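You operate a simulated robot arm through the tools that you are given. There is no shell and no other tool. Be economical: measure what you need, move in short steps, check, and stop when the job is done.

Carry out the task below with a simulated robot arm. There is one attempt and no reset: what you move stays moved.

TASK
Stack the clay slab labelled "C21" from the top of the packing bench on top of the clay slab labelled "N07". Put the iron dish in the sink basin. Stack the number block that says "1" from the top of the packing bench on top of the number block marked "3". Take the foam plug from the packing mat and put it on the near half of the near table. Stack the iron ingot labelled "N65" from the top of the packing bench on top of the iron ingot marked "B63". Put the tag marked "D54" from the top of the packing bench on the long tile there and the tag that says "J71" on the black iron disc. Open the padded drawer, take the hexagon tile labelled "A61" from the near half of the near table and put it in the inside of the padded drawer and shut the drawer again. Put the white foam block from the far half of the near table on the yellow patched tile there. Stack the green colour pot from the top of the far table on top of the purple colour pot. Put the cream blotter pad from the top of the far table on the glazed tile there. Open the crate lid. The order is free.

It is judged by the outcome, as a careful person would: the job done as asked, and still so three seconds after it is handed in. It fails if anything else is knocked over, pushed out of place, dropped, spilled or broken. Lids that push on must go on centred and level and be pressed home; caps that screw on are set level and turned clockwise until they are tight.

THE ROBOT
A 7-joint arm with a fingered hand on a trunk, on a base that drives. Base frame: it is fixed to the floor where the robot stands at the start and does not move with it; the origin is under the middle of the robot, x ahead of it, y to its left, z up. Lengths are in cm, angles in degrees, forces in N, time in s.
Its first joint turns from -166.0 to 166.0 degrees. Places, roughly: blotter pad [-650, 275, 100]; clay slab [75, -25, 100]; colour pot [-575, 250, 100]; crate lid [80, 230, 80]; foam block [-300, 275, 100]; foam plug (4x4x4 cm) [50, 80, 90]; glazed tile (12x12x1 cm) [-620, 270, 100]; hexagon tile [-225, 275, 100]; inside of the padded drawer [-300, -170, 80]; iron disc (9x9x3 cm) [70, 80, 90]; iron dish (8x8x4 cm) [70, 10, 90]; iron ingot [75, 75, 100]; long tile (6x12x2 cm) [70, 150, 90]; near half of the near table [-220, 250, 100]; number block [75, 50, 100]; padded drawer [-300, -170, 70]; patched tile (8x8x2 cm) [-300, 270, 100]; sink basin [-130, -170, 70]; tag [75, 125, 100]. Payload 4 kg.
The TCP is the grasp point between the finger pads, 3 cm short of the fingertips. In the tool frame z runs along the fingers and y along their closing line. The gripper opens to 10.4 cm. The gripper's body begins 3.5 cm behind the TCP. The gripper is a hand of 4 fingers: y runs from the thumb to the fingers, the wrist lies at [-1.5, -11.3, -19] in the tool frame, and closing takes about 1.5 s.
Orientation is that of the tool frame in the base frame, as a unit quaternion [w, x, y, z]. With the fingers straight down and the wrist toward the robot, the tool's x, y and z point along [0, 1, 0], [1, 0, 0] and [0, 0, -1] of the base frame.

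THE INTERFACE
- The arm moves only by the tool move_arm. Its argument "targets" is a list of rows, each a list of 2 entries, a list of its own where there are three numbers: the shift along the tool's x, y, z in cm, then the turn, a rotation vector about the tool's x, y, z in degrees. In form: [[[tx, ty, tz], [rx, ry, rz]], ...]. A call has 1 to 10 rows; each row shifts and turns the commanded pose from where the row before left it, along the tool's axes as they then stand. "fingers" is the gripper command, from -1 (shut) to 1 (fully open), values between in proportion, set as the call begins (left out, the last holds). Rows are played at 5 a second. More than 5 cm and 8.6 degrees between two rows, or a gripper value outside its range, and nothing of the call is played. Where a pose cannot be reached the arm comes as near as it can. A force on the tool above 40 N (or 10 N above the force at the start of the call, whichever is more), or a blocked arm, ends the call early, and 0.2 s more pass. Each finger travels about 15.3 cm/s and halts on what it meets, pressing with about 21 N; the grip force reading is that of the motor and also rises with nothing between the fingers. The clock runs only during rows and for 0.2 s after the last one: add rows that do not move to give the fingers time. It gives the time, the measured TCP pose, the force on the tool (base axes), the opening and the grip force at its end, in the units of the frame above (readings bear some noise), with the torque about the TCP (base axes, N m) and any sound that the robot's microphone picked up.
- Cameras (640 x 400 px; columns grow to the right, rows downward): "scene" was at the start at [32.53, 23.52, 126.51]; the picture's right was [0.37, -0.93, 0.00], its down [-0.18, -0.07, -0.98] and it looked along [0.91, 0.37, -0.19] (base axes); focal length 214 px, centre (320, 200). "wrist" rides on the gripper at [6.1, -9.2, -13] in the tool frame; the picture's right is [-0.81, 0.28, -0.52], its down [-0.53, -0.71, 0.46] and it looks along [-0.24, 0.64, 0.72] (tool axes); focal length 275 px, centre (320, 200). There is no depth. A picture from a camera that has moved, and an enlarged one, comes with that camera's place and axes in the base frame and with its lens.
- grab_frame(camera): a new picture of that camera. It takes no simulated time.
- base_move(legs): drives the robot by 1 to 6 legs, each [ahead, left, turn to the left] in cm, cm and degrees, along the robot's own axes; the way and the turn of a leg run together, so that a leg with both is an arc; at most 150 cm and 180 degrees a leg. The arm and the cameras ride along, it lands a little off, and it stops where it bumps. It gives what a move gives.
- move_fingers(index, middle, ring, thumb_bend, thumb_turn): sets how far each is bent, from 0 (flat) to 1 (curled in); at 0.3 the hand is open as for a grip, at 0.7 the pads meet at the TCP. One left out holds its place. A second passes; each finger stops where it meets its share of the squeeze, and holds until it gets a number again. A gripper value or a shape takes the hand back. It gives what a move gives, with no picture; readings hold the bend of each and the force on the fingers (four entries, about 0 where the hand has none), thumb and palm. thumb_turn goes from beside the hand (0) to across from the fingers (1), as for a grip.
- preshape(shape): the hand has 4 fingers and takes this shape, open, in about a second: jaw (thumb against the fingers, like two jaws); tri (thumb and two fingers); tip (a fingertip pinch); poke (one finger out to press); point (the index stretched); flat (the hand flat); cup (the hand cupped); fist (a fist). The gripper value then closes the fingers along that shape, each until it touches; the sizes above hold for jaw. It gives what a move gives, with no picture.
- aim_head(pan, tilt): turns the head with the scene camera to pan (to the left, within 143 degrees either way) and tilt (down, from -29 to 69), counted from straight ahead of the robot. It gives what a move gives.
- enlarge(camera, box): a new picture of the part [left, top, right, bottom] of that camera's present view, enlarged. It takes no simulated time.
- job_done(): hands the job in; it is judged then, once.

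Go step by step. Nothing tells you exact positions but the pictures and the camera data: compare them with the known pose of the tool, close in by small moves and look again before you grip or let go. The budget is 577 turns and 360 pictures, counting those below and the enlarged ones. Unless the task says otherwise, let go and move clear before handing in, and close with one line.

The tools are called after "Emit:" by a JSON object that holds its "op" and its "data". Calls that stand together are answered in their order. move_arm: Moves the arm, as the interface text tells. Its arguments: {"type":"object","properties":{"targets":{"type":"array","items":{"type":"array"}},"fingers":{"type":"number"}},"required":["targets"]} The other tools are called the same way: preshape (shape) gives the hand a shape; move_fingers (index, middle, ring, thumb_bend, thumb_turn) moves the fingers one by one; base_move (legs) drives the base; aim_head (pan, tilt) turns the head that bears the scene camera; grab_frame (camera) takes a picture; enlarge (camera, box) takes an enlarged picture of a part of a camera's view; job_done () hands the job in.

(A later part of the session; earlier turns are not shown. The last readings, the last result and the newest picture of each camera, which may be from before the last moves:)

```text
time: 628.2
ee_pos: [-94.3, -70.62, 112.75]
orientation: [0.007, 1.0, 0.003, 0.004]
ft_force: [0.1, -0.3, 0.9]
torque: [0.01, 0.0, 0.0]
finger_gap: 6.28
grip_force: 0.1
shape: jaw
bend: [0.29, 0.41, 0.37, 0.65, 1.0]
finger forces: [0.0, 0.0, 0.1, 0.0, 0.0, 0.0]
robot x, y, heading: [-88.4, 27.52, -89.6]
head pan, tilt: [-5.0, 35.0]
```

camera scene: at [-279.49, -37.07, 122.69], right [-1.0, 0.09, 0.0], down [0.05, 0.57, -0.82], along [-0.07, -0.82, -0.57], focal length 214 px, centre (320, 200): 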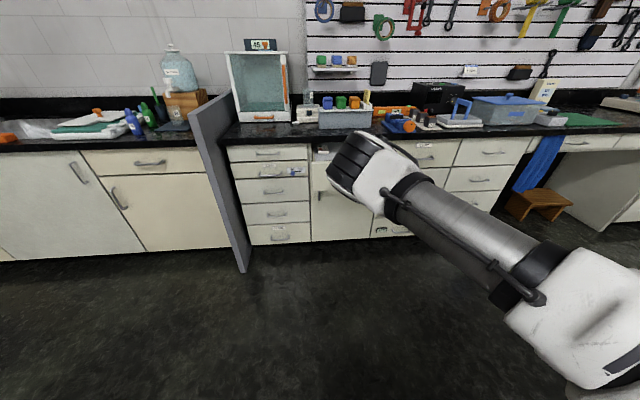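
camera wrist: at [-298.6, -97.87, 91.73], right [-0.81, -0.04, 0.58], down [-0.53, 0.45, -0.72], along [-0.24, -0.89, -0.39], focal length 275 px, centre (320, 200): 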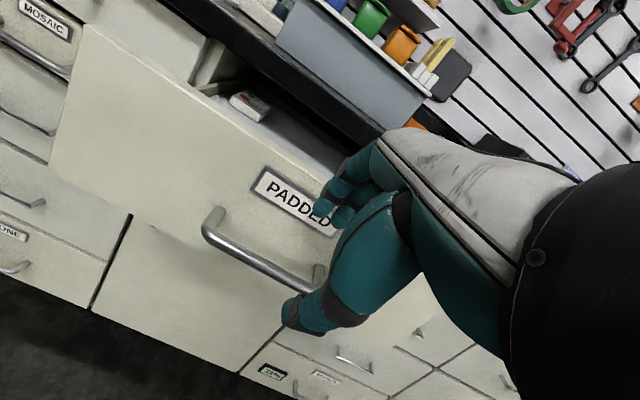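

Emit:
{"op": "base_move", "data": {"legs": [[0, 46, 0], [0, 0, -90], [0, -137, 0], [0, -133, 0]]}}

Emit:
{"op": "aim_head", "data": {"pan": 5, "tilt": 25}}

Emit:
{"op": "grab_frame", "data": {"camera": "scene"}}

```text
time: 647.5
ee_pos: [-140.24, 301.98, 112.77]
orientation: [0.008, 0.709, -0.705, -0.003]
ft_force: [0.2, -0.2, -0.6]
torque: [0.04, 0.0, -0.02]
finger_gap: 6.24
grip_force: 0.1
shape: jaw
bend: [0.29, 0.41, 0.37, 0.65, 1.0]
finger forces: [0.1, 0.0, 0.0, 0.0, 0.0, 0.0]
robot x, y, heading: [-41.98, 296.08, -179.8]
head pan, tilt: [-5.0, 35.0]
```

```text
time: 648.2
ee_pos: [-140.31, 302.01, 112.76]
orientation: [0.008, 0.709, -0.705, -0.003]
ft_force: [-0.8, -0.4, -0.3]
torque: [-0.01, 0.0, 0.03]
finger_gap: 6.25
grip_force: 0.0
shape: jaw
bend: [0.29, 0.41, 0.37, 0.65, 1.0]
finger forces: [0.0, 0.0, 0.0, 0.1, 0.0, 0.1]
robot x, y, heading: [-42.52, 295.93, -179.5]
head pan, tilt: [5.0, 25.0]
```

```text
80 pictures are left
camera scene: at [-75.61, 275.06, 124.26], right [-0.09, 1.0, 0.0], down [0.42, 0.04, -0.91], along [-0.9, -0.08, -0.42], focal length 214 px, centre (320, 200)
```

scene: 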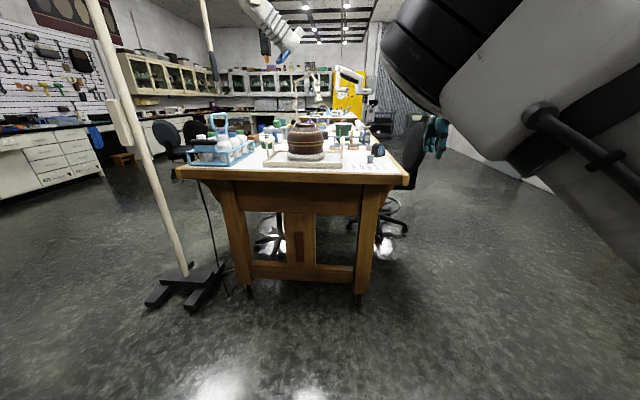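

Emit:
{"op": "move_arm", "data": {"targets": [[[2, -4, -1.5], [0, 0, 0]], [[2, -4, -1.5], [0, 0, 0]], [[2, -4, -1.5], [0, 0, 0]], [[2, -4, -1.5], [0, 0, 0]], [[0, -3, -1], [0, 0, 0]], [[0, 0, 0], [0, 0, 0]]]}}

Emit:
{"op": "base_move", "data": {"legs": [[82, 0, 0]]}}

Emit:
{"op": "aim_head", "data": {"pan": 0, "tilt": 30}}

Emit:
{"op": "grab_frame", "data": {"camera": "scene"}}

```text
time: 649.5
ee_pos: [-122.85, 304.77, 119.49]
orientation: [-0.006, -0.638, 0.77, 0.002]
ft_force: [-0.1, 0.0, -0.4]
torque: [0.01, 0.03, 0.01]
finger_gap: 6.23
grip_force: 0.0
shape: jaw
bend: [0.29, 0.41, 0.37, 0.65, 1.0]
finger forces: [0.0, 0.0, 0.0, 0.0, 0.0, 0.1]
robot x, y, heading: [-42.31, 295.92, -179.7]
head pan, tilt: [5.0, 25.0]
stopped in row 6: the arm was blocked; the commanded pose is now the measured one
```

```text
time: 653.8
ee_pos: [-204.5, 306.29, 119.52]
orientation: [-0.008, -0.632, 0.775, 0.001]
ft_force: [-0.1, 0.0, 0.0]
torque: [-0.02, -0.01, 0.01]
finger_gap: 6.24
grip_force: 0.1
shape: jaw
bend: [0.29, 0.41, 0.37, 0.65, 1.0]
finger forces: [0.0, 0.1, 0.0, 0.0, 0.1, 0.0]
robot x, y, heading: [-124.2, 296.4, 179.3]
head pan, tilt: [5.0, 25.0]
```

```text
time: 654.5
ee_pos: [-204.58, 306.51, 119.45]
orientation: [-0.008, -0.63, 0.776, 0.001]
ft_force: [0.0, 0.9, 0.2]
torque: [0.03, -0.02, 0.02]
finger_gap: 6.24
grip_force: 0.0
shape: jaw
bend: [0.29, 0.41, 0.37, 0.65, 1.0]
finger forces: [0.1, 0.0, 0.1, 0.0, 0.0, 0.0]
robot x, y, heading: [-124.21, 296.27, 179.5]
head pan, tilt: [0.0, 30.0]
```

```text
79 pictures are left
camera scene: at [-157.85, 276.89, 125.26], right [0.02, 1.0, 0.0], down [0.32, -0.01, -0.95], along [-0.95, 0.02, -0.32], focal length 214 px, centre (320, 200)
```

scene: 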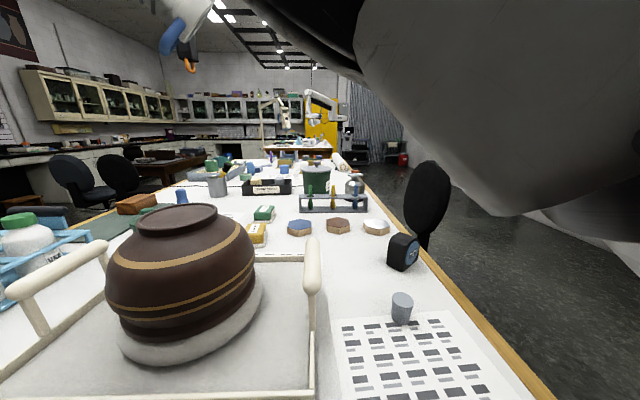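

The elbow leans against the head, so I extend the arm again (backing the base to compensate) and work extended.

Emit:
{"op": "base_move", "data": {"legs": [[-22, 0, 0]]}}

Emit:
{"op": "move_arm", "data": {"targets": [[[-2, 4, 1.5], [0, 0, 0]], [[-2, 4, 1.5], [0, 0, 0]], [[-2, 4, 1.5], [0, 0, 0]], [[-1, 4, 1.5], [0, 0, 0]], [[0, 3, 0], [0, 0, 0]], [[0, 0, 0], [0, 0, 0]]]}}

Emit:
{"op": "aim_head", "data": {"pan": 0, "tilt": 30}}

Emit:
{"op": "grab_frame", "data": {"camera": "scene"}}

```text
time: 656.2
ee_pos: [-182.95, 306.35, 119.52]
orientation: [-0.008, -0.631, 0.776, 0.001]
ft_force: [-0.1, -0.6, -0.6]
torque: [0.0, -0.01, 0.02]
finger_gap: 6.23
grip_force: 0.1
shape: jaw
bend: [0.29, 0.41, 0.37, 0.65, 1.0]
finger forces: [0.1, 0.0, 0.0, 0.0, 0.0, 0.1]
robot x, y, heading: [-103.04, 295.98, 179.3]
head pan, tilt: [0.0, 30.0]
```

```text
time: 657.6
ee_pos: [-200.41, 317.12, 113.46]
orientation: [-0.009, -0.63, 0.776, 0.001]
ft_force: [0.5, 0.2, -1.0]
torque: [-0.02, -0.03, 0.04]
finger_gap: 6.2
grip_force: 0.0
shape: jaw
bend: [0.29, 0.41, 0.37, 0.65, 1.0]
finger forces: [0.0, 0.0, 0.1, 0.0, 0.1, 0.2]
robot x, y, heading: [-102.66, 296.04, 179.2]
head pan, tilt: [0.0, 30.0]
```

```text
time: 658.2
ee_pos: [-200.3, 317.0, 113.48]
orientation: [-0.008, -0.631, 0.776, 0.002]
ft_force: [0.2, 0.1, 0.5]
torque: [-0.05, -0.02, -0.01]
finger_gap: 6.24
grip_force: 0.1
shape: jaw
bend: [0.29, 0.41, 0.37, 0.65, 1.0]
finger forces: [0.0, 0.1, 0.0, 0.0, 0.0, 0.1]
robot x, y, heading: [-102.3, 295.99, 179.2]
head pan, tilt: [0.0, 30.0]
```

```text
78 pictures are left
camera scene: at [-136.0, 276.54, 123.47], right [0.01, 1.0, 0.0], down [0.5, -0.01, -0.87], along [-0.87, 0.01, -0.5], focal length 214 px, centre (320, 200)
```

scene: 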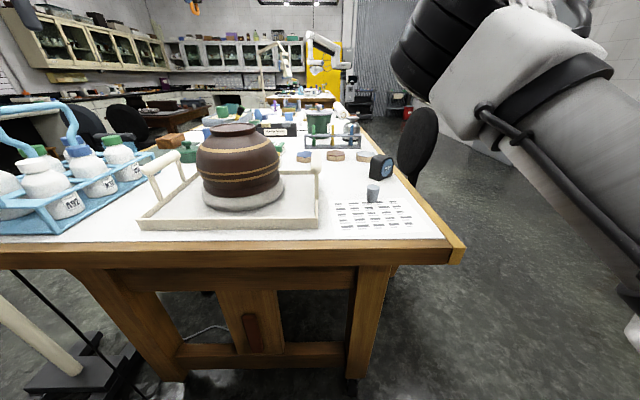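

Emit:
{"op": "move_arm", "data": {"targets": [[[0, 0, 0], [0, 0, -8]], [[0, 0, 0], [0, 0, -8]], [[0, 0, 0], [0, 0, -8]], [[0, 0, 0], [0, 0, -8]], [[0, 0, 0], [0, 0, -8]], [[0, 0, 0], [0, 0, 0]]]}}

Emit:
{"op": "grab_frame", "data": {"camera": "scene"}}

Emit:
{"op": "grab_frame", "data": {"camera": "wrist"}}

```text
time: 659.6
ee_pos: [-200.1, 316.96, 113.6]
orientation: [0.007, 0.858, -0.513, -0.005]
ft_force: [-0.6, 0.7, 0.3]
torque: [0.02, 0.01, -0.01]
finger_gap: 6.26
grip_force: 0.1
shape: jaw
bend: [0.29, 0.41, 0.37, 0.65, 1.0]
finger forces: [0.1, 0.0, 0.0, 0.1, 0.0, 0.0]
robot x, y, heading: [-102.62, 296.09, 179.3]
head pan, tilt: [0.0, 30.0]
```

```text
77 pictures are left
camera scene: at [-136.0, 276.54, 123.47], right [0.01, 1.0, 0.0], down [0.5, -0.01, -0.87], along [-0.87, 0.01, -0.5], focal length 214 px, centre (320, 200)
```

scene: 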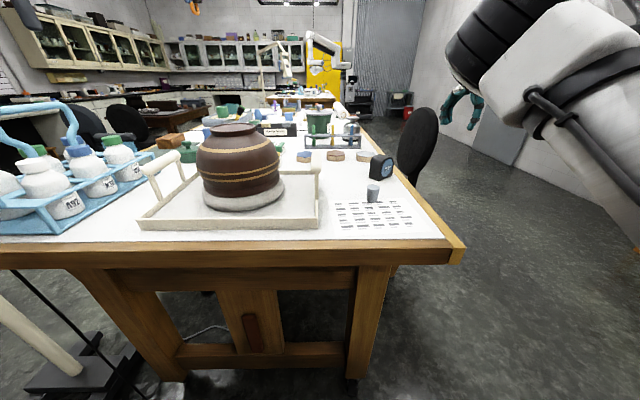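

```text
76 pictures are left
camera wrist: at [-188.97, 316.09, 126.51], right [-0.62, 0.59, 0.52], down [0.37, 0.8, -0.47], along [-0.69, -0.1, -0.71], focal length 275 px, centre (320, 200)
```

wrist: 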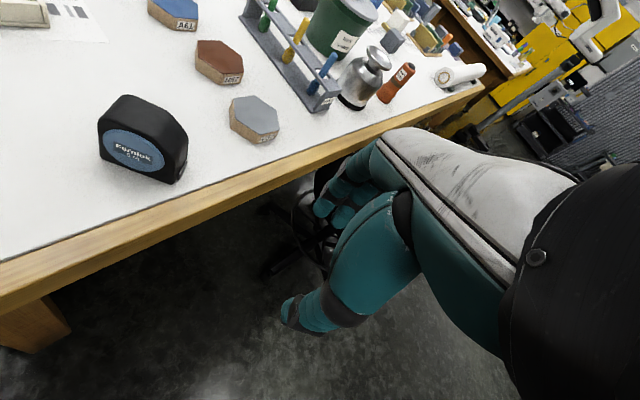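

Emit:
{"op": "move_arm", "data": {"targets": [[[3.9, 2.5, 0.2], [0, 0, 0]], [[3.9, 2.5, 0.2], [0, 0, 0]], [[3.9, 2.5, 0.2], [0, 0, 0]], [[3.9, 2.5, 0.2], [0, 0, 0]], [[3.9, 2.5, 0.2], [0, 0, 0]], [[3.9, 2.5, 0.2], [0, 0, 0]], [[0, 0, 0], [0, 0, 0]]], "fingers": 0.8}}

Emit:
{"op": "grab_frame", "data": {"camera": "wrist"}}

Emit:
{"op": "grab_frame", "data": {"camera": "scene"}}

```text
time: 661.2
ee_pos: [-202.64, 289.6, 112.63]
orientation: [0.008, 0.858, -0.513, -0.004]
ft_force: [0.0, 0.8, 0.8]
torque: [0.01, 0.0, -0.02]
finger_gap: 9.33
grip_force: 0.0
shape: jaw
bend: [0.29, 0.32, 0.3, 0.35, 0.98]
finger forces: [0.0, 0.1, 0.0, 0.1, 0.0, 0.0]
robot x, y, heading: [-102.24, 295.95, 179.1]
head pan, tilt: [0.0, 30.0]
```

```text
75 pictures are left
camera wrist: at [-191.42, 288.59, 125.6], right [-0.62, 0.59, 0.52], down [0.37, 0.8, -0.47], along [-0.69, -0.1, -0.71], focal length 275 px, centre (320, 200)
```

wrist: 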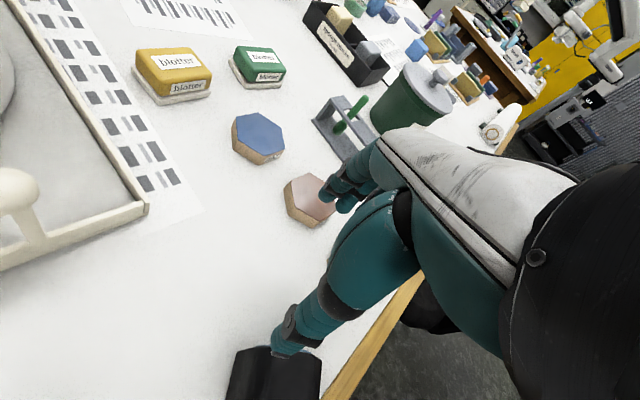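

```text
74 pictures are left
camera scene: at [-135.99, 276.53, 123.47], right [0.01, 1.0, 0.0], down [0.5, -0.01, -0.87], along [-0.87, 0.01, -0.5], focal length 214 px, centre (320, 200)
```

scene: 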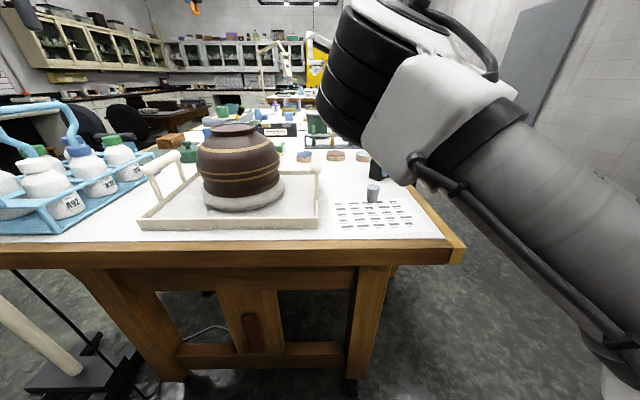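

I shift the base right and ahead, then reach A61 by arm so that the elbow stays clear of the brown pot.

Emit:
{"op": "base_move", "data": {"legs": [[10, -14, 0.8]]}}

Emit:
{"op": "move_arm", "data": {"targets": [[[3.8, 2.5, 0], [0, 0, 0]], [[3.8, 2.5, 0], [0, 0, 0]], [[3.8, 2.5, 0], [0, 0, 0]], [[3.8, 2.5, 0], [0, 0, 0]], [[3.8, 2.5, 0.5], [0, 0, 0]], [[3.8, 2.5, 0.5], [0, 0, 0]], [[0, 0, 0], [0, 0, 0]]]}}

Emit:
{"op": "grab_frame", "data": {"camera": "wrist"}}

Emit:
{"op": "grab_frame", "data": {"camera": "scene"}}

```text
time: 662.6
ee_pos: [-212.35, 301.27, 112.68]
orientation: [0.008, 0.863, -0.506, -0.004]
ft_force: [0.5, 0.0, -0.7]
torque: [0.01, 0.02, -0.01]
finger_gap: 9.34
grip_force: 0.1
shape: jaw
bend: [0.29, 0.32, 0.3, 0.35, 0.98]
finger forces: [0.1, 0.0, 0.0, 0.0, 0.0, 0.0]
robot x, y, heading: [-112.28, 309.57, -179.9]
head pan, tilt: [0.0, 30.0]
```

```text
time: 664.2
ee_pos: [-214.49, 274.05, 111.47]
orientation: [0.008, 0.863, -0.505, -0.003]
ft_force: [0.6, -0.4, -0.1]
torque: [0.03, -0.02, 0.04]
finger_gap: 9.35
grip_force: 0.2
shape: jaw
bend: [0.29, 0.32, 0.3, 0.35, 0.98]
finger forces: [0.1, 0.0, 0.0, 0.0, 0.0, 0.0]
robot x, y, heading: [-112.36, 309.75, -179.5]
head pan, tilt: [0.0, 30.0]
```

```text
73 pictures are left
camera wrist: at [-203.27, 273.22, 124.38], right [-0.63, 0.58, 0.52], down [0.36, 0.81, -0.47], along [-0.69, -0.11, -0.71], focal length 275 px, centre (320, 200)
```

wrist: 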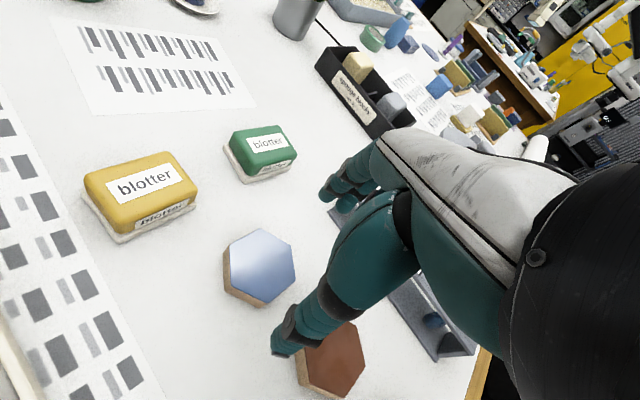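

```text
72 pictures are left
camera scene: at [-145.58, 289.44, 123.47], right [-0.01, 1.0, 0.0], down [0.5, 0.0, -0.87], along [-0.87, 0.0, -0.5], focal length 214 px, centre (320, 200)
```

scene: 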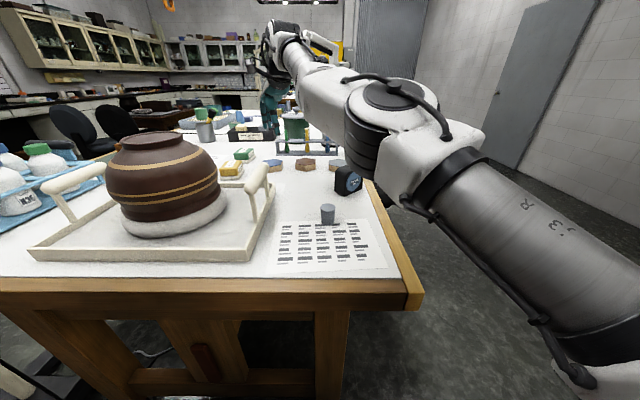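

A61's flats line up with the present hand direction. I move over its centre (-217.3,271.6) and descend.

Emit:
{"op": "move_arm", "data": {"targets": [[[0.7, 3.6, 1], [0, 0, 0]], [[0, 0, 4], [0, 0, 0]], [[0, 0, 4], [0, 0, 0]], [[0, 0, 0], [0, 0, 0]]]}}

Emit:
{"op": "enlarge", "data": {"camera": "wrist", "box": [160, 130, 400, 380]}}

```text
time: 665.2
ee_pos: [-214.06, 273.97, 103.91]
orientation: [0.008, 0.863, -0.505, -0.005]
ft_force: [-0.1, -0.4, -0.1]
torque: [0.0, -0.01, 0.0]
finger_gap: 9.34
grip_force: 0.1
shape: jaw
bend: [0.29, 0.32, 0.3, 0.35, 0.98]
finger forces: [0.1, 0.1, 0.1, 0.0, 0.0, 0.1]
out of reach, approached as far as the arm can: row 1
robot x, y, heading: [-112.53, 309.38, -179.4]
head pan, tilt: [0.0, 30.0]
```

```text
1.60 times, centred on (280, 255) of wrist
camera zoom: at [-202.95, 273.15, 116.69], right [-0.63, 0.58, 0.52], down [0.35, 0.81, -0.47], along [-0.69, -0.11, -0.71], focal length 440 px, centre (384, 112)
```

zoom: 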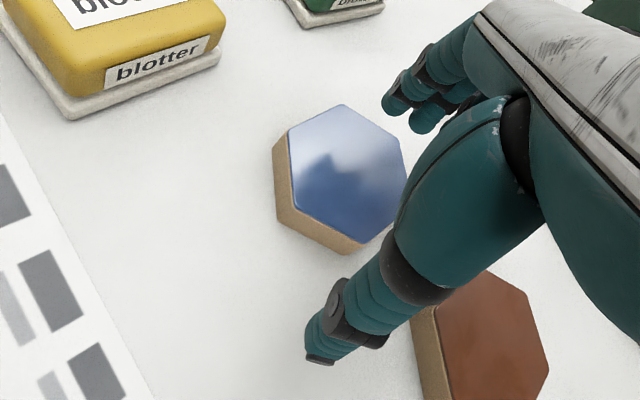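

Emit:
{"op": "move_arm", "data": {"targets": [[[0.6, 1.8, 0], [0, 0, 0]], [[0.2, 1.9, 0], [0, 0, 0]], [[0, 0, 2], [0, 0, 0]], [[0, 0, 0], [0, 0, 0]]]}}

Emit:
{"op": "enlarge", "data": {"camera": "wrist", "box": [160, 130, 400, 380]}}

```text
time: 666.2
ee_pos: [-215.82, 272.5, 101.81]
orientation: [0.006, 0.863, -0.505, -0.004]
ft_force: [-0.9, -0.2, 1.2]
torque: [-0.03, 0.01, 0.02]
finger_gap: 9.35
grip_force: 0.1
shape: jaw
bend: [0.29, 0.32, 0.3, 0.35, 0.98]
finger forces: [0.0, 0.1, 0.0, 0.1, 0.0, 0.0]
out of reach, approached as far as the arm can: row 2
robot x, y, heading: [-112.66, 309.19, -179.5]
head pan, tilt: [0.0, 30.0]
```

```text
1.60 times, centred on (280, 255) of wrist
camera zoom: at [-204.52, 271.76, 114.62], right [-0.63, 0.58, 0.52], down [0.35, 0.81, -0.47], along [-0.69, -0.11, -0.71], focal length 440 px, centre (384, 112)
```

zoom: 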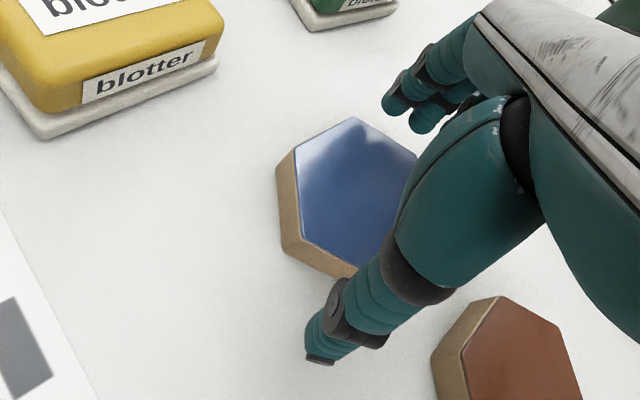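

Emit:
{"op": "move_arm", "data": {"targets": [[[0, -2, 0], [0, 0, 0]], [[0, -2, 0], [0, 0, 0]], [[0, -2, 0], [0, 0, 0]], [[0, 0, 0], [0, 0, 0]]]}}

```text
time: 667.2
ee_pos: [-210.39, 275.49, 101.59]
orientation: [0.008, 0.863, -0.505, -0.004]
ft_force: [0.0, -0.7, -1.0]
torque: [-0.04, 0.03, -0.02]
finger_gap: 9.35
grip_force: 0.1
shape: jaw
bend: [0.29, 0.32, 0.3, 0.35, 0.98]
finger forces: [0.0, 0.0, 0.0, 0.0, 0.1, 0.1]
robot x, y, heading: [-112.23, 309.3, -179.7]
head pan, tilt: [0.0, 30.0]
```

Emit:
{"op": "move_arm", "data": {"targets": [[[0, 0, -2.5], [0, 0, 0]], [[0, 0, 0], [0, 0, 0]]]}}

Emit:
{"op": "base_move", "data": {"legs": [[8, 0, 0]]}}

Emit:
{"op": "move_arm", "data": {"targets": [[[1.8, 0.6, 0], [0, 0, 0]], [[1.8, 0.6, 0], [0, 0, 0]], [[0, 0, 2], [0, 0, 0]], [[0, 0, 0], [0, 0, 0]]]}}

Emit:
{"op": "enlarge", "data": {"camera": "wrist", "box": [160, 130, 400, 380]}}

```text
time: 667.8
ee_pos: [-210.51, 275.35, 104.09]
orientation: [0.008, 0.863, -0.505, -0.005]
ft_force: [-0.4, 0.3, -0.2]
torque: [0.0, 0.0, 0.01]
finger_gap: 9.36
grip_force: 0.0
shape: jaw
bend: [0.29, 0.32, 0.3, 0.35, 0.98]
finger forces: [0.0, 0.0, 0.1, 0.0, 0.0, 0.0]
robot x, y, heading: [-112.6, 309.56, -179.7]
head pan, tilt: [0.0, 30.0]
```

```text
time: 668.9
ee_pos: [-218.52, 274.8, 104.01]
orientation: [0.008, 0.864, -0.504, -0.004]
ft_force: [0.9, -0.2, -0.5]
torque: [0.01, -0.01, 0.0]
finger_gap: 9.34
grip_force: 0.0
shape: jaw
bend: [0.29, 0.32, 0.3, 0.35, 0.98]
finger forces: [0.1, 0.0, 0.0, 0.1, 0.1, 0.0]
robot x, y, heading: [-120.4, 309.27, -179.4]
head pan, tilt: [0.0, 30.0]
```

```text
time: 669.9
ee_pos: [-217.61, 271.23, 102.23]
orientation: [0.008, 0.864, -0.504, -0.005]
ft_force: [-0.1, 0.8, 0.5]
torque: [-0.01, 0.02, -0.01]
finger_gap: 9.36
grip_force: 0.1
shape: jaw
bend: [0.29, 0.32, 0.3, 0.35, 0.98]
finger forces: [0.0, 0.0, 0.0, 0.1, 0.0, 0.0]
robot x, y, heading: [-120.86, 309.44, -179.4]
head pan, tilt: [0.0, 30.0]
```

```text
1.60 times, centred on (280, 255) of wrist
camera zoom: at [-206.51, 270.58, 115.12], right [-0.63, 0.57, 0.52], down [0.35, 0.81, -0.47], along [-0.69, -0.11, -0.71], focal length 440 px, centre (384, 112)
```

zoom: 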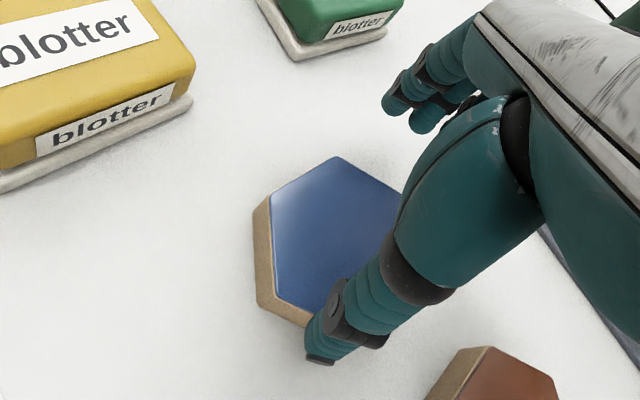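

Emit:
{"op": "move_arm", "data": {"targets": [[[-0.2, -0.4, 1.5], [0, 0, 0]], [[0, 0, 1.5], [0, 0, 0]], [[0, 0, 0.7], [0, 0, 0]], [[0, 0, 0], [0, 0, 0]]]}}

Emit:
{"op": "move_arm", "data": {"targets": [[[0, 0, 0], [0, 0, 0]], [[0, 0, 0], [0, 0, 0]], [[0, 0, 0], [0, 0, 0]], [[0, 0, 0], [0, 0, 0]], [[0, 0, 0], [0, 0, 0]], [[0, 0, 0], [0, 0, 0]]], "fingers": -1}}

Emit:
{"op": "move_arm", "data": {"targets": [[[0, 0, -1], [0, 0, 0]], [[0, 0, -3], [0, 0, 0]], [[0, 0, -3], [0, 0, 0]], [[0, 0, 0], [0, 0, 0]]]}}

Emit:
{"op": "enlarge", "data": {"camera": "wrist", "box": [160, 130, 400, 380]}}

```text
time: 670.9
ee_pos: [-217.6, 271.65, 98.4]
orientation: [0.007, 0.864, -0.504, -0.005]
ft_force: [-0.3, -0.5, 0.3]
torque: [-0.01, 0.0, 0.0]
finger_gap: 9.34
grip_force: 0.1
shape: jaw
bend: [0.29, 0.32, 0.3, 0.35, 0.98]
finger forces: [0.0, 0.0, 0.0, 0.0, 0.0, 0.0]
robot x, y, heading: [-120.68, 309.87, -179.6]
head pan, tilt: [0.0, 30.0]
```

```text
time: 672.3
ee_pos: [-217.52, 271.64, 98.38]
orientation: [0.007, 0.864, -0.504, -0.004]
ft_force: [-0.2, -1.1, -0.5]
torque: [-0.01, 0.01, -0.01]
finger_gap: 6.69
grip_force: 20.8
shape: jaw
bend: [0.74, 0.42, 0.41, 0.56, 0.99]
finger forces: [10.6, 5.5, 2.1, 0.0, 19.0, 0.0]
robot x, y, heading: [-120.59, 309.84, -179.5]
head pan, tilt: [0.0, 30.0]
```

```text
time: 673.3
ee_pos: [-217.58, 271.72, 105.42]
orientation: [0.007, 0.864, -0.503, -0.003]
ft_force: [0.5, 0.0, -2.4]
torque: [0.01, 0.01, -0.03]
finger_gap: 6.66
grip_force: 21.4
shape: jaw
bend: [0.74, 0.42, 0.41, 0.56, 0.99]
finger forces: [10.8, 5.5, 2.2, 0.0, 19.0, 0.1]
robot x, y, heading: [-121.13, 309.49, -179.2]
head pan, tilt: [0.0, 30.0]
```

```text
1.60 times, centred on (280, 255) of wrist
camera zoom: at [-206.34, 271.04, 118.4], right [-0.63, 0.57, 0.52], down [0.35, 0.81, -0.47], along [-0.69, -0.11, -0.71], focal length 440 px, centre (384, 112)
```

zoom: 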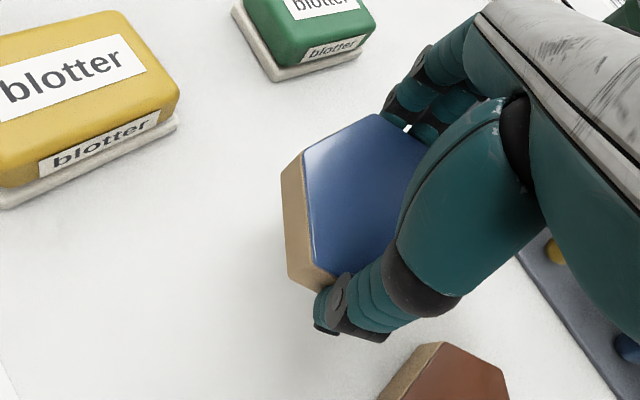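

A61 is held. I move the hand right, away from the tray, then back off.

Emit:
{"op": "move_arm", "data": {"targets": [[[-3.5, -2.5, -1], [0, 0, 0]], [[-3.5, -2.5, -1], [0, 0, 0]], [[-3.5, -2.5, -1], [0, 0, 0]], [[-3.5, -2.5, -1], [0, 0, 0]], [[-3.5, -2.5, -1], [0, 0, 0]], [[-3.5, -2.5, -1], [0, 0, 0]], [[-3.5, -2.5, 0], [0, 0, 0]], [[-3.5, -1.5, 0], [0, 0, 0]], [[0, 0, 0], [0, 0, 0]]]}}

Emit:
{"op": "base_move", "data": {"legs": [[-80, 0, 0]]}}

Emit:
{"op": "aim_head", "data": {"pan": 0, "tilt": 25}}

Emit:
{"op": "grab_frame", "data": {"camera": "scene"}}

```text
time: 675.3
ee_pos: [-214.58, 305.48, 111.07]
orientation: [0.008, 0.864, -0.504, -0.004]
ft_force: [-0.4, 0.1, -2.0]
torque: [0.02, 0.04, -0.04]
finger_gap: 6.68
grip_force: 21.4
shape: jaw
bend: [0.74, 0.42, 0.41, 0.56, 0.99]
finger forces: [10.8, 5.6, 2.2, 0.1, 18.9, 0.0]
robot x, y, heading: [-120.95, 309.47, -179.6]
head pan, tilt: [0.0, 30.0]
```

```text
time: 679.5
ee_pos: [-135.51, 307.1, 111.2]
orientation: [0.007, 0.859, -0.511, -0.005]
ft_force: [0.4, 0.5, -2.1]
torque: [-0.05, 0.02, 0.02]
finger_gap: 6.66
grip_force: 21.0
shape: jaw
bend: [0.74, 0.42, 0.41, 0.56, 0.99]
finger forces: [10.7, 5.5, 2.2, 0.0, 18.9, 0.0]
robot x, y, heading: [-41.65, 309.15, 179.5]
head pan, tilt: [0.0, 30.0]
```

```text
time: 680.2
ee_pos: [-135.64, 307.1, 111.17]
orientation: [0.008, 0.859, -0.512, -0.004]
ft_force: [0.2, -0.3, -3.3]
torque: [0.02, 0.03, 0.0]
finger_gap: 6.65
grip_force: 20.5
shape: jaw
bend: [0.74, 0.42, 0.41, 0.56, 0.99]
finger forces: [10.7, 5.6, 2.2, 0.0, 18.8, 0.0]
robot x, y, heading: [-41.62, 309.41, 179.4]
head pan, tilt: [0.0, 25.0]
```

```text
67 pictures are left
camera scene: at [-75.08, 289.86, 124.26], right [0.01, 1.0, 0.0], down [0.42, 0.0, -0.91], along [-0.91, 0.01, -0.42], focal length 214 px, centre (320, 200)
```

scene: 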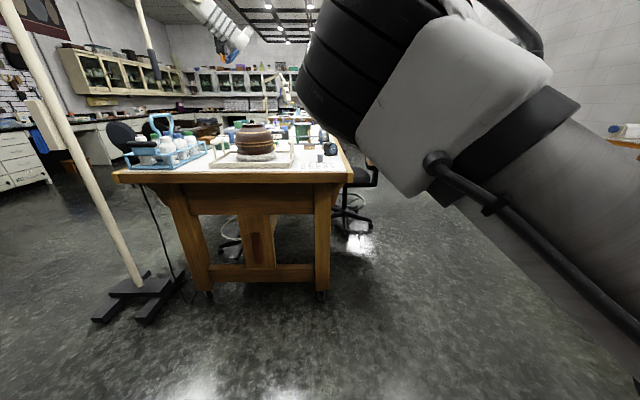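

Emit:
{"op": "base_move", "data": {"legs": [[0, 142, 0], [0, 142, 0], [0, 0, 90.5], [0, -130, 0], [0, -128, 0]]}}

Emit:
{"op": "aim_head", "data": {"pan": 0, "tilt": 35}}

Emit:
{"op": "grab_frame", "data": {"camera": "scene"}}

Emit:
{"op": "grab_frame", "data": {"camera": "wrist"}}

```text
time: 709.8
ee_pos: [-299.36, -70.97, 111.29]
orientation: [0.008, 0.97, 0.245, 0.002]
ft_force: [0.6, 0.5, -1.1]
torque: [-0.03, 0.0, 0.01]
finger_gap: 6.65
grip_force: 20.5
shape: jaw
bend: [0.74, 0.42, 0.42, 0.56, 0.99]
finger forces: [10.4, 5.5, 2.4, 0.1, 18.5, 0.0]
robot x, y, heading: [-301.43, 22.94, -90.7]
head pan, tilt: [0.0, 25.0]
```

```text
time: 710.5
ee_pos: [-299.29, -71.06, 111.13]
orientation: [0.009, 0.97, 0.244, 0.003]
ft_force: [0.2, -0.2, -2.0]
torque: [0.01, -0.02, -0.01]
finger_gap: 6.63
grip_force: 21.1
shape: jaw
bend: [0.74, 0.42, 0.42, 0.56, 0.99]
finger forces: [10.6, 5.5, 2.6, 0.0, 18.6, 0.1]
robot x, y, heading: [-301.3, 23.17, -91.0]
head pan, tilt: [0.0, 35.0]
```

```text
66 pictures are left
camera scene: at [-281.91, -10.05, 122.7], right [-1.0, 0.01, 0.0], down [0.01, 0.57, -0.82], along [-0.01, -0.82, -0.57], focal length 214 px, centre (320, 200)
```

scene: 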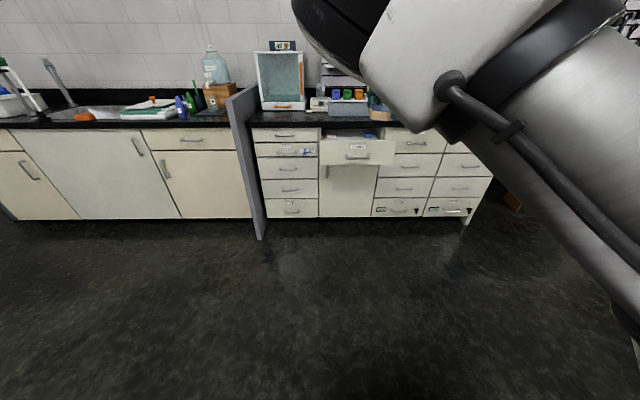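

```text
65 pictures are left
camera wrist: at [-298.36, -59.87, 124.08], right [-0.59, -0.62, 0.52], down [-0.8, 0.37, -0.47], along [0.1, -0.69, -0.71], focal length 275 px, centre (320, 200)
```

wrist: 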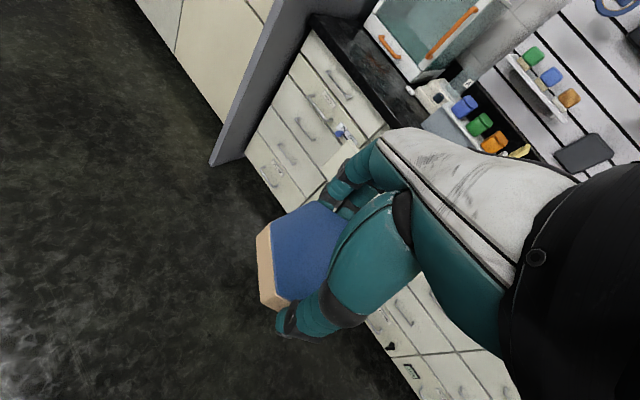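

Emit:
{"op": "enlarge", "data": {"camera": "scene", "box": [290, 90, 410, 180]}}

```text
4.44 times, centred on (350, 135) of scene
camera zoom: at [-281.91, -10.05, 122.7], right [-1.0, 0.01, 0.0], down [0.01, 0.57, -0.82], along [-0.01, -0.82, -0.57], focal length 953 px, centre (187, 489)
```

zoom: 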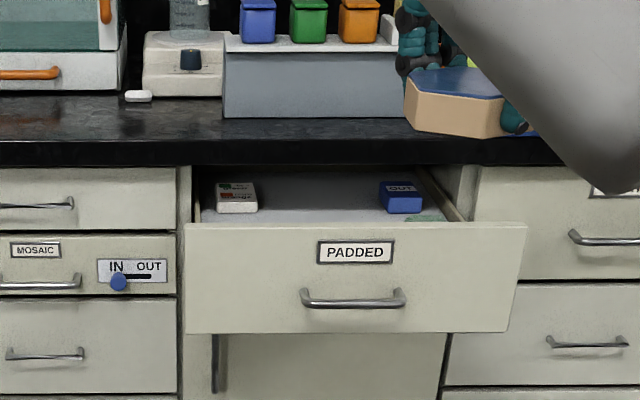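

The drawer interior is free in its front part. I drive ahead so that the tile is over the opening.

Emit:
{"op": "base_move", "data": {"legs": [[60, -3, 0.7]]}}

Emit:
{"op": "grab_frame", "data": {"camera": "wrist"}}

```text
time: 713.9
ee_pos: [-299.53, -129.44, 111.11]
orientation: [0.008, 0.966, 0.258, 0.003]
ft_force: [0.2, -0.3, -3.2]
torque: [0.04, -0.04, 0.02]
finger_gap: 6.65
grip_force: 20.8
shape: jaw
bend: [0.74, 0.42, 0.42, 0.56, 0.99]
finger forces: [10.7, 5.7, 2.6, 0.0, 18.6, 0.1]
robot x, y, heading: [-304.24, -35.64, -89.1]
head pan, tilt: [0.0, 35.0]
```

```text
63 pictures are left
camera wrist: at [-298.87, -118.29, 124.08], right [-0.57, -0.64, 0.52], down [-0.81, 0.35, -0.47], along [0.12, -0.69, -0.71], focal length 275 px, centre (320, 200)
```

wrist: 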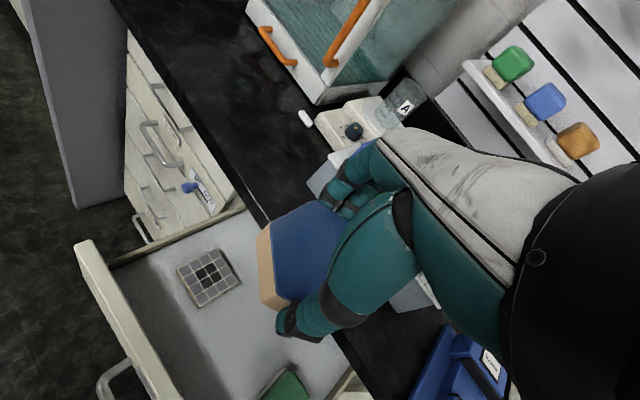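

Inside there is a grid piece and a green item, with a free gap between. I centre over (-304,-131) and lower the tile into the drawer.

Emit:
{"op": "move_arm", "data": {"targets": [[[-4.6, -0.9, 0.5], [0, 0, 0]], [[0, 0, 4.5], [0, 0, 0]], [[0, 0, 4.5], [0, 0, 0]], [[0, 0, 4.5], [0, 0, 0]], [[0, 0, 4.5], [0, 0, 0]], [[0, 0, 0], [0, 0, 0]]]}}

Emit:
{"op": "grab_frame", "data": {"camera": "wrist"}}

Emit:
{"op": "enlarge", "data": {"camera": "scene", "box": [260, 130, 460, 280]}}

```text
time: 715.3
ee_pos: [-303.59, -131.08, 92.73]
orientation: [0.009, 0.966, 0.258, 0.002]
ft_force: [-0.1, 0.3, -1.9]
torque: [0.0, 0.01, 0.0]
finger_gap: 6.62
grip_force: 21.0
shape: jaw
bend: [0.74, 0.42, 0.42, 0.56, 0.99]
finger forces: [10.5, 5.5, 2.6, 0.0, 18.5, 0.0]
robot x, y, heading: [-304.16, -35.68, -89.0]
head pan, tilt: [0.0, 35.0]
```

```text
62 pictures are left
camera wrist: at [-302.97, -119.99, 105.58], right [-0.57, -0.64, 0.52], down [-0.81, 0.35, -0.47], along [0.12, -0.69, -0.71], focal length 275 px, centre (320, 200)
```

wrist: 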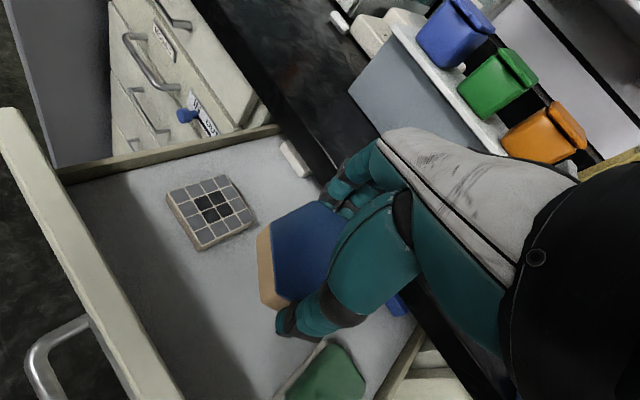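

```text
2.67 times, centred on (360, 205) of scene
camera zoom: at [-283.83, -68.02, 122.69], right [-1.0, -0.02, 0.0], down [-0.01, 0.57, -0.82], along [0.01, -0.82, -0.57], focal length 572 px, centre (213, 187)
```

zoom: 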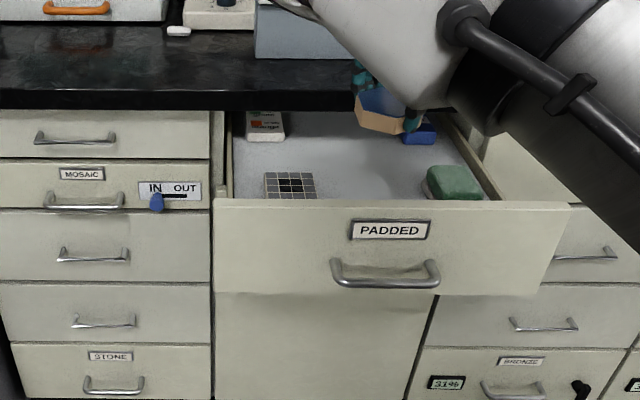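

Emit:
{"op": "move_arm", "data": {"targets": [[[0, 0, 4], [0, 0, 0]], [[0, 0, 4], [0, 0, 0]], [[0, 0, 3], [0, 0, 0]], [[0, 0, 0], [0, 0, 0]]]}}

Emit:
{"op": "enlarge", "data": {"camera": "scene", "box": [320, 140, 420, 215]}}

Emit:
{"op": "grab_frame", "data": {"camera": "wrist"}}

```text
time: 716.3
ee_pos: [-303.56, -131.27, 81.59]
orientation: [0.008, 0.966, 0.259, 0.002]
ft_force: [0.0, 0.9, -2.5]
torque: [0.04, -0.03, -0.02]
finger_gap: 6.64
grip_force: 21.1
shape: jaw
bend: [0.74, 0.42, 0.42, 0.56, 0.99]
finger forces: [10.5, 5.3, 2.8, 0.1, 18.5, 0.0]
robot x, y, heading: [-304.31, -35.48, -88.9]
head pan, tilt: [0.0, 35.0]
```

```text
5.33 times, centred on (370, 178) of scene
camera zoom: at [-283.83, -68.02, 122.69], right [-1.0, -0.02, 0.0], down [-0.01, 0.57, -0.82], along [0.01, -0.82, -0.57], focal length 1144 px, centre (53, 320)
```

zoom: 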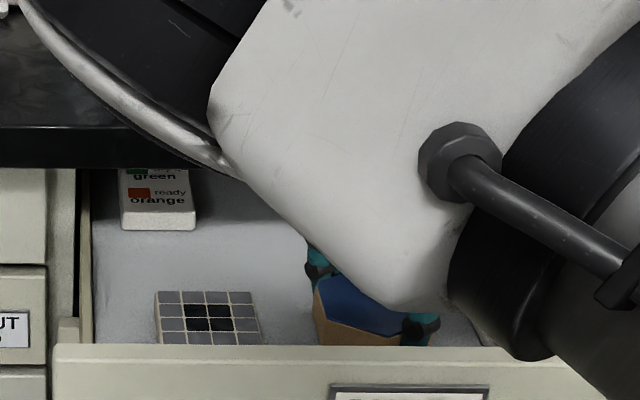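

```text
59 pictures are left
camera wrist: at [-302.94, -120.12, 94.49], right [-0.57, -0.63, 0.52], down [-0.81, 0.35, -0.47], along [0.12, -0.69, -0.71], focal length 275 px, centre (320, 200)
```

wrist: 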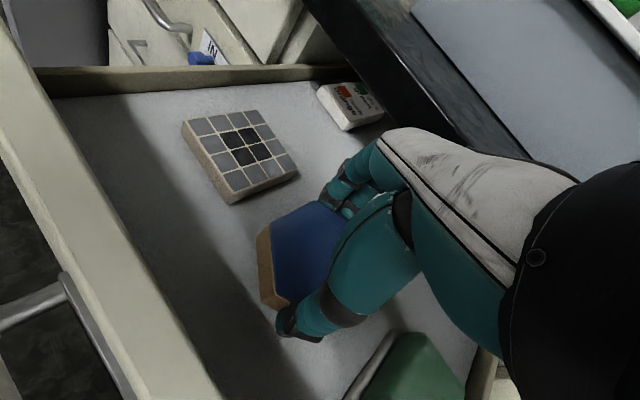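

Emit:
{"op": "move_arm", "data": {"targets": [[[-0.5, 0, 0.7], [0, 0, 0]], [[0, 0, 0.6], [0, 0, 0]], [[0, 0, 0.5], [0, 0, 0]], [[0, 0, 0], [0, 0, 0]]]}}

Emit:
{"op": "move_arm", "data": {"targets": [[[0, 0, 0.5], [0, 0, 0]], [[0, 0, 0.4], [0, 0, 0]], [[0, 0, 0], [0, 0, 0]]]}}

```text
time: 717.3
ee_pos: [-303.95, -131.72, 79.9]
orientation: [0.009, 0.966, 0.258, 0.003]
ft_force: [-0.6, -0.6, -2.3]
torque: [-0.02, -0.04, 0.0]
finger_gap: 6.63
grip_force: 21.4
shape: jaw
bend: [0.74, 0.42, 0.42, 0.56, 0.99]
finger forces: [10.5, 5.4, 2.7, 0.0, 18.4, 0.1]
robot x, y, heading: [-304.35, -35.29, -89.0]
head pan, tilt: [0.0, 35.0]
```

```text
time: 718.1
ee_pos: [-304.01, -131.74, 78.99]
orientation: [0.008, 0.966, 0.258, 0.002]
ft_force: [0.0, -0.2, 8.4]
torque: [0.07, 0.02, 0.01]
finger_gap: 6.59
grip_force: 21.3
shape: jaw
bend: [0.74, 0.42, 0.42, 0.56, 0.99]
finger forces: [11.1, 5.9, 2.8, 0.0, 19.4, 0.0]
robot x, y, heading: [-304.15, -35.65, -89.0]
head pan, tilt: [0.0, 35.0]
```

Contact with the drawer floor. I release and rise.

Emit:
{"op": "move_arm", "data": {"targets": [[[0, 0, 0], [0, 0, 0]], [[0, 0, 0], [0, 0, 0]], [[0, 0, 0], [0, 0, 0]], [[0, 0, 0], [0, 0, 0]]], "fingers": 0.5}}

Emit:
{"op": "move_arm", "data": {"targets": [[[0, 0, -2], [0, 0, 0]], [[0, 0, -4], [0, 0, 0]], [[0, 0, -4.5], [0, 0, 0]], [[0, 0, -4.5], [0, 0, 0]], [[0, 0, -4.5], [0, 0, 0]], [[0, 0, 0], [0, 0, 0]]]}}

Emit:
{"op": "grab_frame", "data": {"camera": "wrist"}}

```text
time: 719.1
ee_pos: [-304.03, -131.62, 78.85]
orientation: [0.008, 0.966, 0.257, 0.002]
ft_force: [0.1, -0.3, -0.6]
torque: [0.03, 0.0, -0.01]
finger_gap: 7.75
grip_force: 0.2
shape: jaw
bend: [0.27, 0.36, 0.33, 0.54, 0.99]
finger forces: [0.0, 0.0, 0.1, 0.0, 0.1, 0.0]
robot x, y, heading: [-304.51, -35.86, -89.0]
head pan, tilt: [0.0, 35.0]
```

```text
time: 720.5
ee_pos: [-304.42, -131.47, 98.17]
orientation: [0.008, 0.966, 0.258, 0.003]
ft_force: [0.3, -0.5, 0.6]
torque: [0.02, 0.0, -0.04]
finger_gap: 7.77
grip_force: 0.2
shape: jaw
bend: [0.27, 0.36, 0.33, 0.54, 0.99]
finger forces: [0.0, 0.0, 0.0, 0.1, 0.0, 0.1]
robot x, y, heading: [-304.1, -35.69, -88.8]
head pan, tilt: [0.0, 35.0]
```

```text
58 pictures are left
camera wrist: at [-303.77, -120.23, 111.11], right [-0.57, -0.64, 0.52], down [-0.81, 0.35, -0.47], along [0.12, -0.69, -0.71], focal length 275 px, centre (320, 200)
```

wrist: 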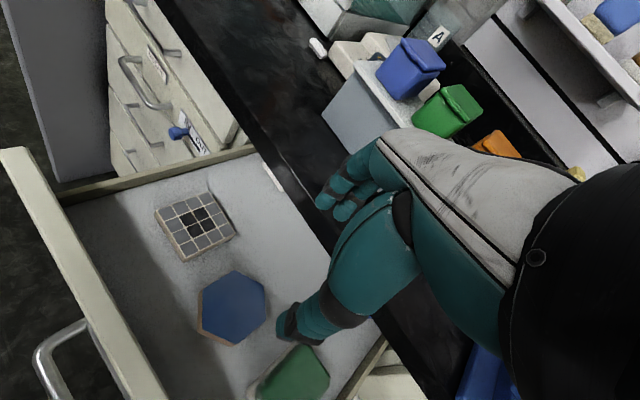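

A61 lies flat in the drawer. To shut it I back off, turn the closed hand straight with a slight forward pitch and push on the handle bar.

Emit:
{"op": "base_move", "data": {"legs": [[-45, 0, -1]]}}

Emit:
{"op": "move_arm", "data": {"targets": [[[0, 2, 0], [0, 0, 8]], [[0, 2, 0], [0, 0, 8]], [[0, 2, 0], [0, 0, 8]], [[0, 2, 0], [0, 0, 6]], [[0, 2, 0], [-8, 0, 0]], [[0, 2, 0], [-8, 0, 0]], [[0, 0, 0], [-8, 0, 0]], [[0, 0, 0], [-4, 0, 0]], [[0, 0, 0], [0, 0, 0]]], "fingers": -1}}

Emit:
{"op": "grab_frame", "data": {"camera": "scene"}}

```text
time: 723.2
ee_pos: [-306.38, -86.22, 98.13]
orientation: [0.01, 0.968, 0.251, 0.002]
ft_force: [-0.2, 0.1, 0.1]
torque: [-0.01, 0.04, 0.0]
finger_gap: 7.79
grip_force: 0.1
shape: jaw
bend: [0.27, 0.36, 0.33, 0.54, 0.99]
finger forces: [0.0, 0.0, 0.0, 0.0, 0.0, 0.0]
robot x, y, heading: [-304.87, 9.53, -90.1]
head pan, tilt: [0.0, 35.0]
```

```text
time: 725.2
ee_pos: [-304.09, -97.75, 98.73]
orientation: [0.251, 0.968, -0.01, 0.002]
ft_force: [-0.2, 0.0, -0.3]
torque: [-0.04, -0.02, 0.02]
finger_gap: 0.0
grip_force: 20.7
shape: jaw
bend: [0.7, 0.7, 0.7, 0.45, 1.0]
finger forces: [0.1, 0.0, 0.1, 0.1, 0.0, 0.0]
robot x, y, heading: [-304.59, 9.54, -90.2]
head pan, tilt: [0.0, 35.0]
```

```text
57 pictures are left
camera scene: at [-284.72, -23.18, 122.69], right [-1.0, 0.0, 0.0], down [0.0, 0.57, -0.82], along [0.0, -0.82, -0.57], focal length 214 px, centre (320, 200)
```

scene: 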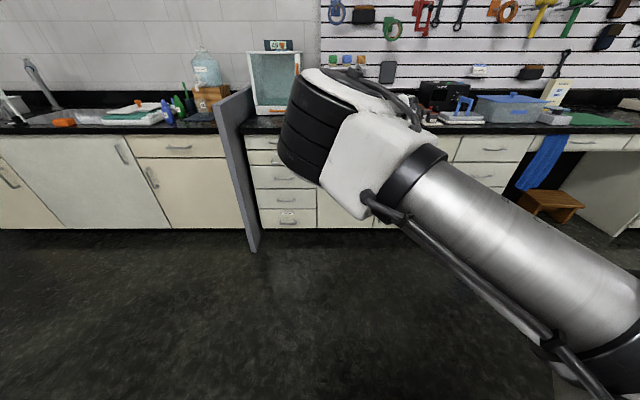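

Emit:
{"op": "move_arm", "data": {"targets": [[[0, -2.18, 3.94], [0, 0, 0]], [[0, -2.18, 3.94], [0, 0, 0]], [[0, -2.18, 3.94], [0, 0, 0]], [[0, -2.18, 3.94], [0, 0, 0]], [[0, -2.2, 3.98], [0, 0, 0]], [[0, 0, 0], [0, 0, 0]]]}}

Emit:
{"op": "grab_frame", "data": {"camera": "wrist"}}

```text
time: 726.6
ee_pos: [-304.05, -97.29, 76.0]
orientation: [0.249, 0.969, -0.009, 0.002]
ft_force: [0.4, 0.0, -0.1]
torque: [-0.01, 0.0, 0.0]
finger_gap: 0.0
grip_force: 21.3
shape: jaw
bend: [0.7, 0.7, 0.7, 0.45, 1.0]
finger forces: [0.1, 0.1, 0.1, 0.2, 0.0, 0.0]
robot x, y, heading: [-304.67, 9.35, -90.0]
head pan, tilt: [0.0, 35.0]
```

```text
56 pictures are left
camera wrist: at [-297.61, -83.09, 83.06], right [-0.82, 0.02, 0.58], down [-0.52, 0.41, -0.75], along [-0.26, -0.91, -0.33], focal length 275 px, centre (320, 200)
```

wrist: 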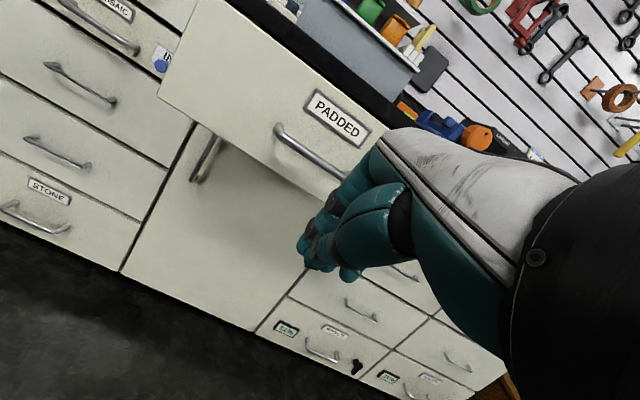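

Emit:
{"op": "base_move", "data": {"legs": [[36, 0, 0]]}}

Emit:
{"op": "grab_frame", "data": {"camera": "wrist"}}

```text
time: 728.9
ee_pos: [-303.98, -132.68, 76.06]
orientation: [0.249, 0.969, -0.011, 0.003]
ft_force: [1.0, 0.3, 0.1]
torque: [-0.02, 0.01, 0.01]
finger_gap: 0.02
grip_force: 21.0
shape: jaw
bend: [0.7, 0.7, 0.7, 0.46, 1.0]
finger forces: [0.1, 0.0, 0.1, 0.0, 0.0, 0.0]
robot x, y, heading: [-304.34, -25.84, -90.3]
head pan, tilt: [0.0, 35.0]
```

```text
55 pictures are left
camera wrist: at [-297.68, -118.52, 83.11], right [-0.82, 0.02, 0.58], down [-0.52, 0.41, -0.75], along [-0.26, -0.91, -0.33], focal length 275 px, centre (320, 200)
```

wrist: 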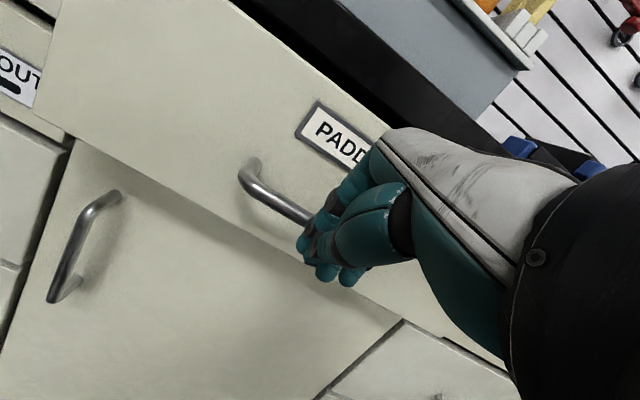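

Nearly shut. I push the rest in small steps.

Emit:
{"op": "base_move", "data": {"legs": [[6, 0, 0]]}}

Emit:
{"op": "base_move", "data": {"legs": [[4, 0, 0]]}}

Emit:
{"op": "grab_frame", "data": {"camera": "wrist"}}

```text
time: 730.0
ee_pos: [-304.02, -138.7, 75.96]
orientation: [0.248, 0.969, -0.011, 0.001]
ft_force: [0.2, 22.9, 10.3]
torque: [-0.02, 0.1, -0.06]
finger_gap: 0.0
grip_force: 21.3
shape: jaw
bend: [0.7, 0.7, 0.7, 0.46, 1.0]
finger forces: [0.1, 12.7, 1.4, 0.1, 0.0, 0.1]
robot x, y, heading: [-304.59, -31.8, -90.2]
head pan, tilt: [0.0, 35.0]
stopped in leg 1: the force on the tool passed its limit at 48 N (the readings are from after the stop); the commanded pose is now the measured one
```

```text
time: 730.8
ee_pos: [-304.06, -138.83, 75.98]
orientation: [0.247, 0.969, -0.011, 0.001]
ft_force: [0.9, 26.4, 13.3]
torque: [-0.06, 0.12, -0.13]
finger_gap: 0.02
grip_force: 20.9
shape: jaw
bend: [0.7, 0.7, 0.7, 0.47, 1.0]
finger forces: [11.1, 16.9, 2.8, 0.0, 0.0, 0.1]
robot x, y, heading: [-304.36, -32.06, -90.3]
head pan, tilt: [0.0, 35.0]
stopped in leg 1: the force on the tool passed its limit at 65 N (the readings are from after the stop); the commanded pose is now the measured one
```

```text
54 pictures are left
camera wrist: at [-297.67, -124.67, 83.08], right [-0.81, 0.02, 0.58], down [-0.52, 0.42, -0.74], along [-0.26, -0.91, -0.33], focal length 275 px, centre (320, 200)
```

wrist: 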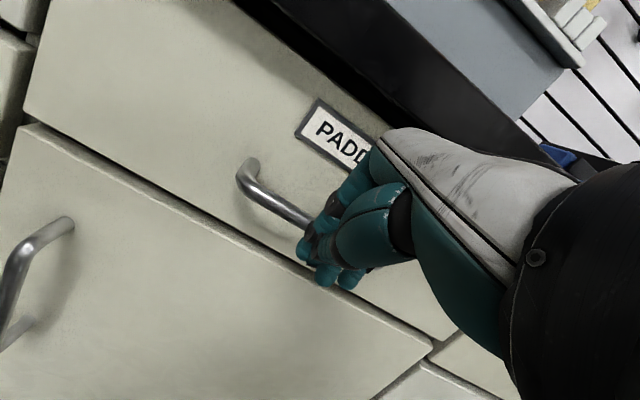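

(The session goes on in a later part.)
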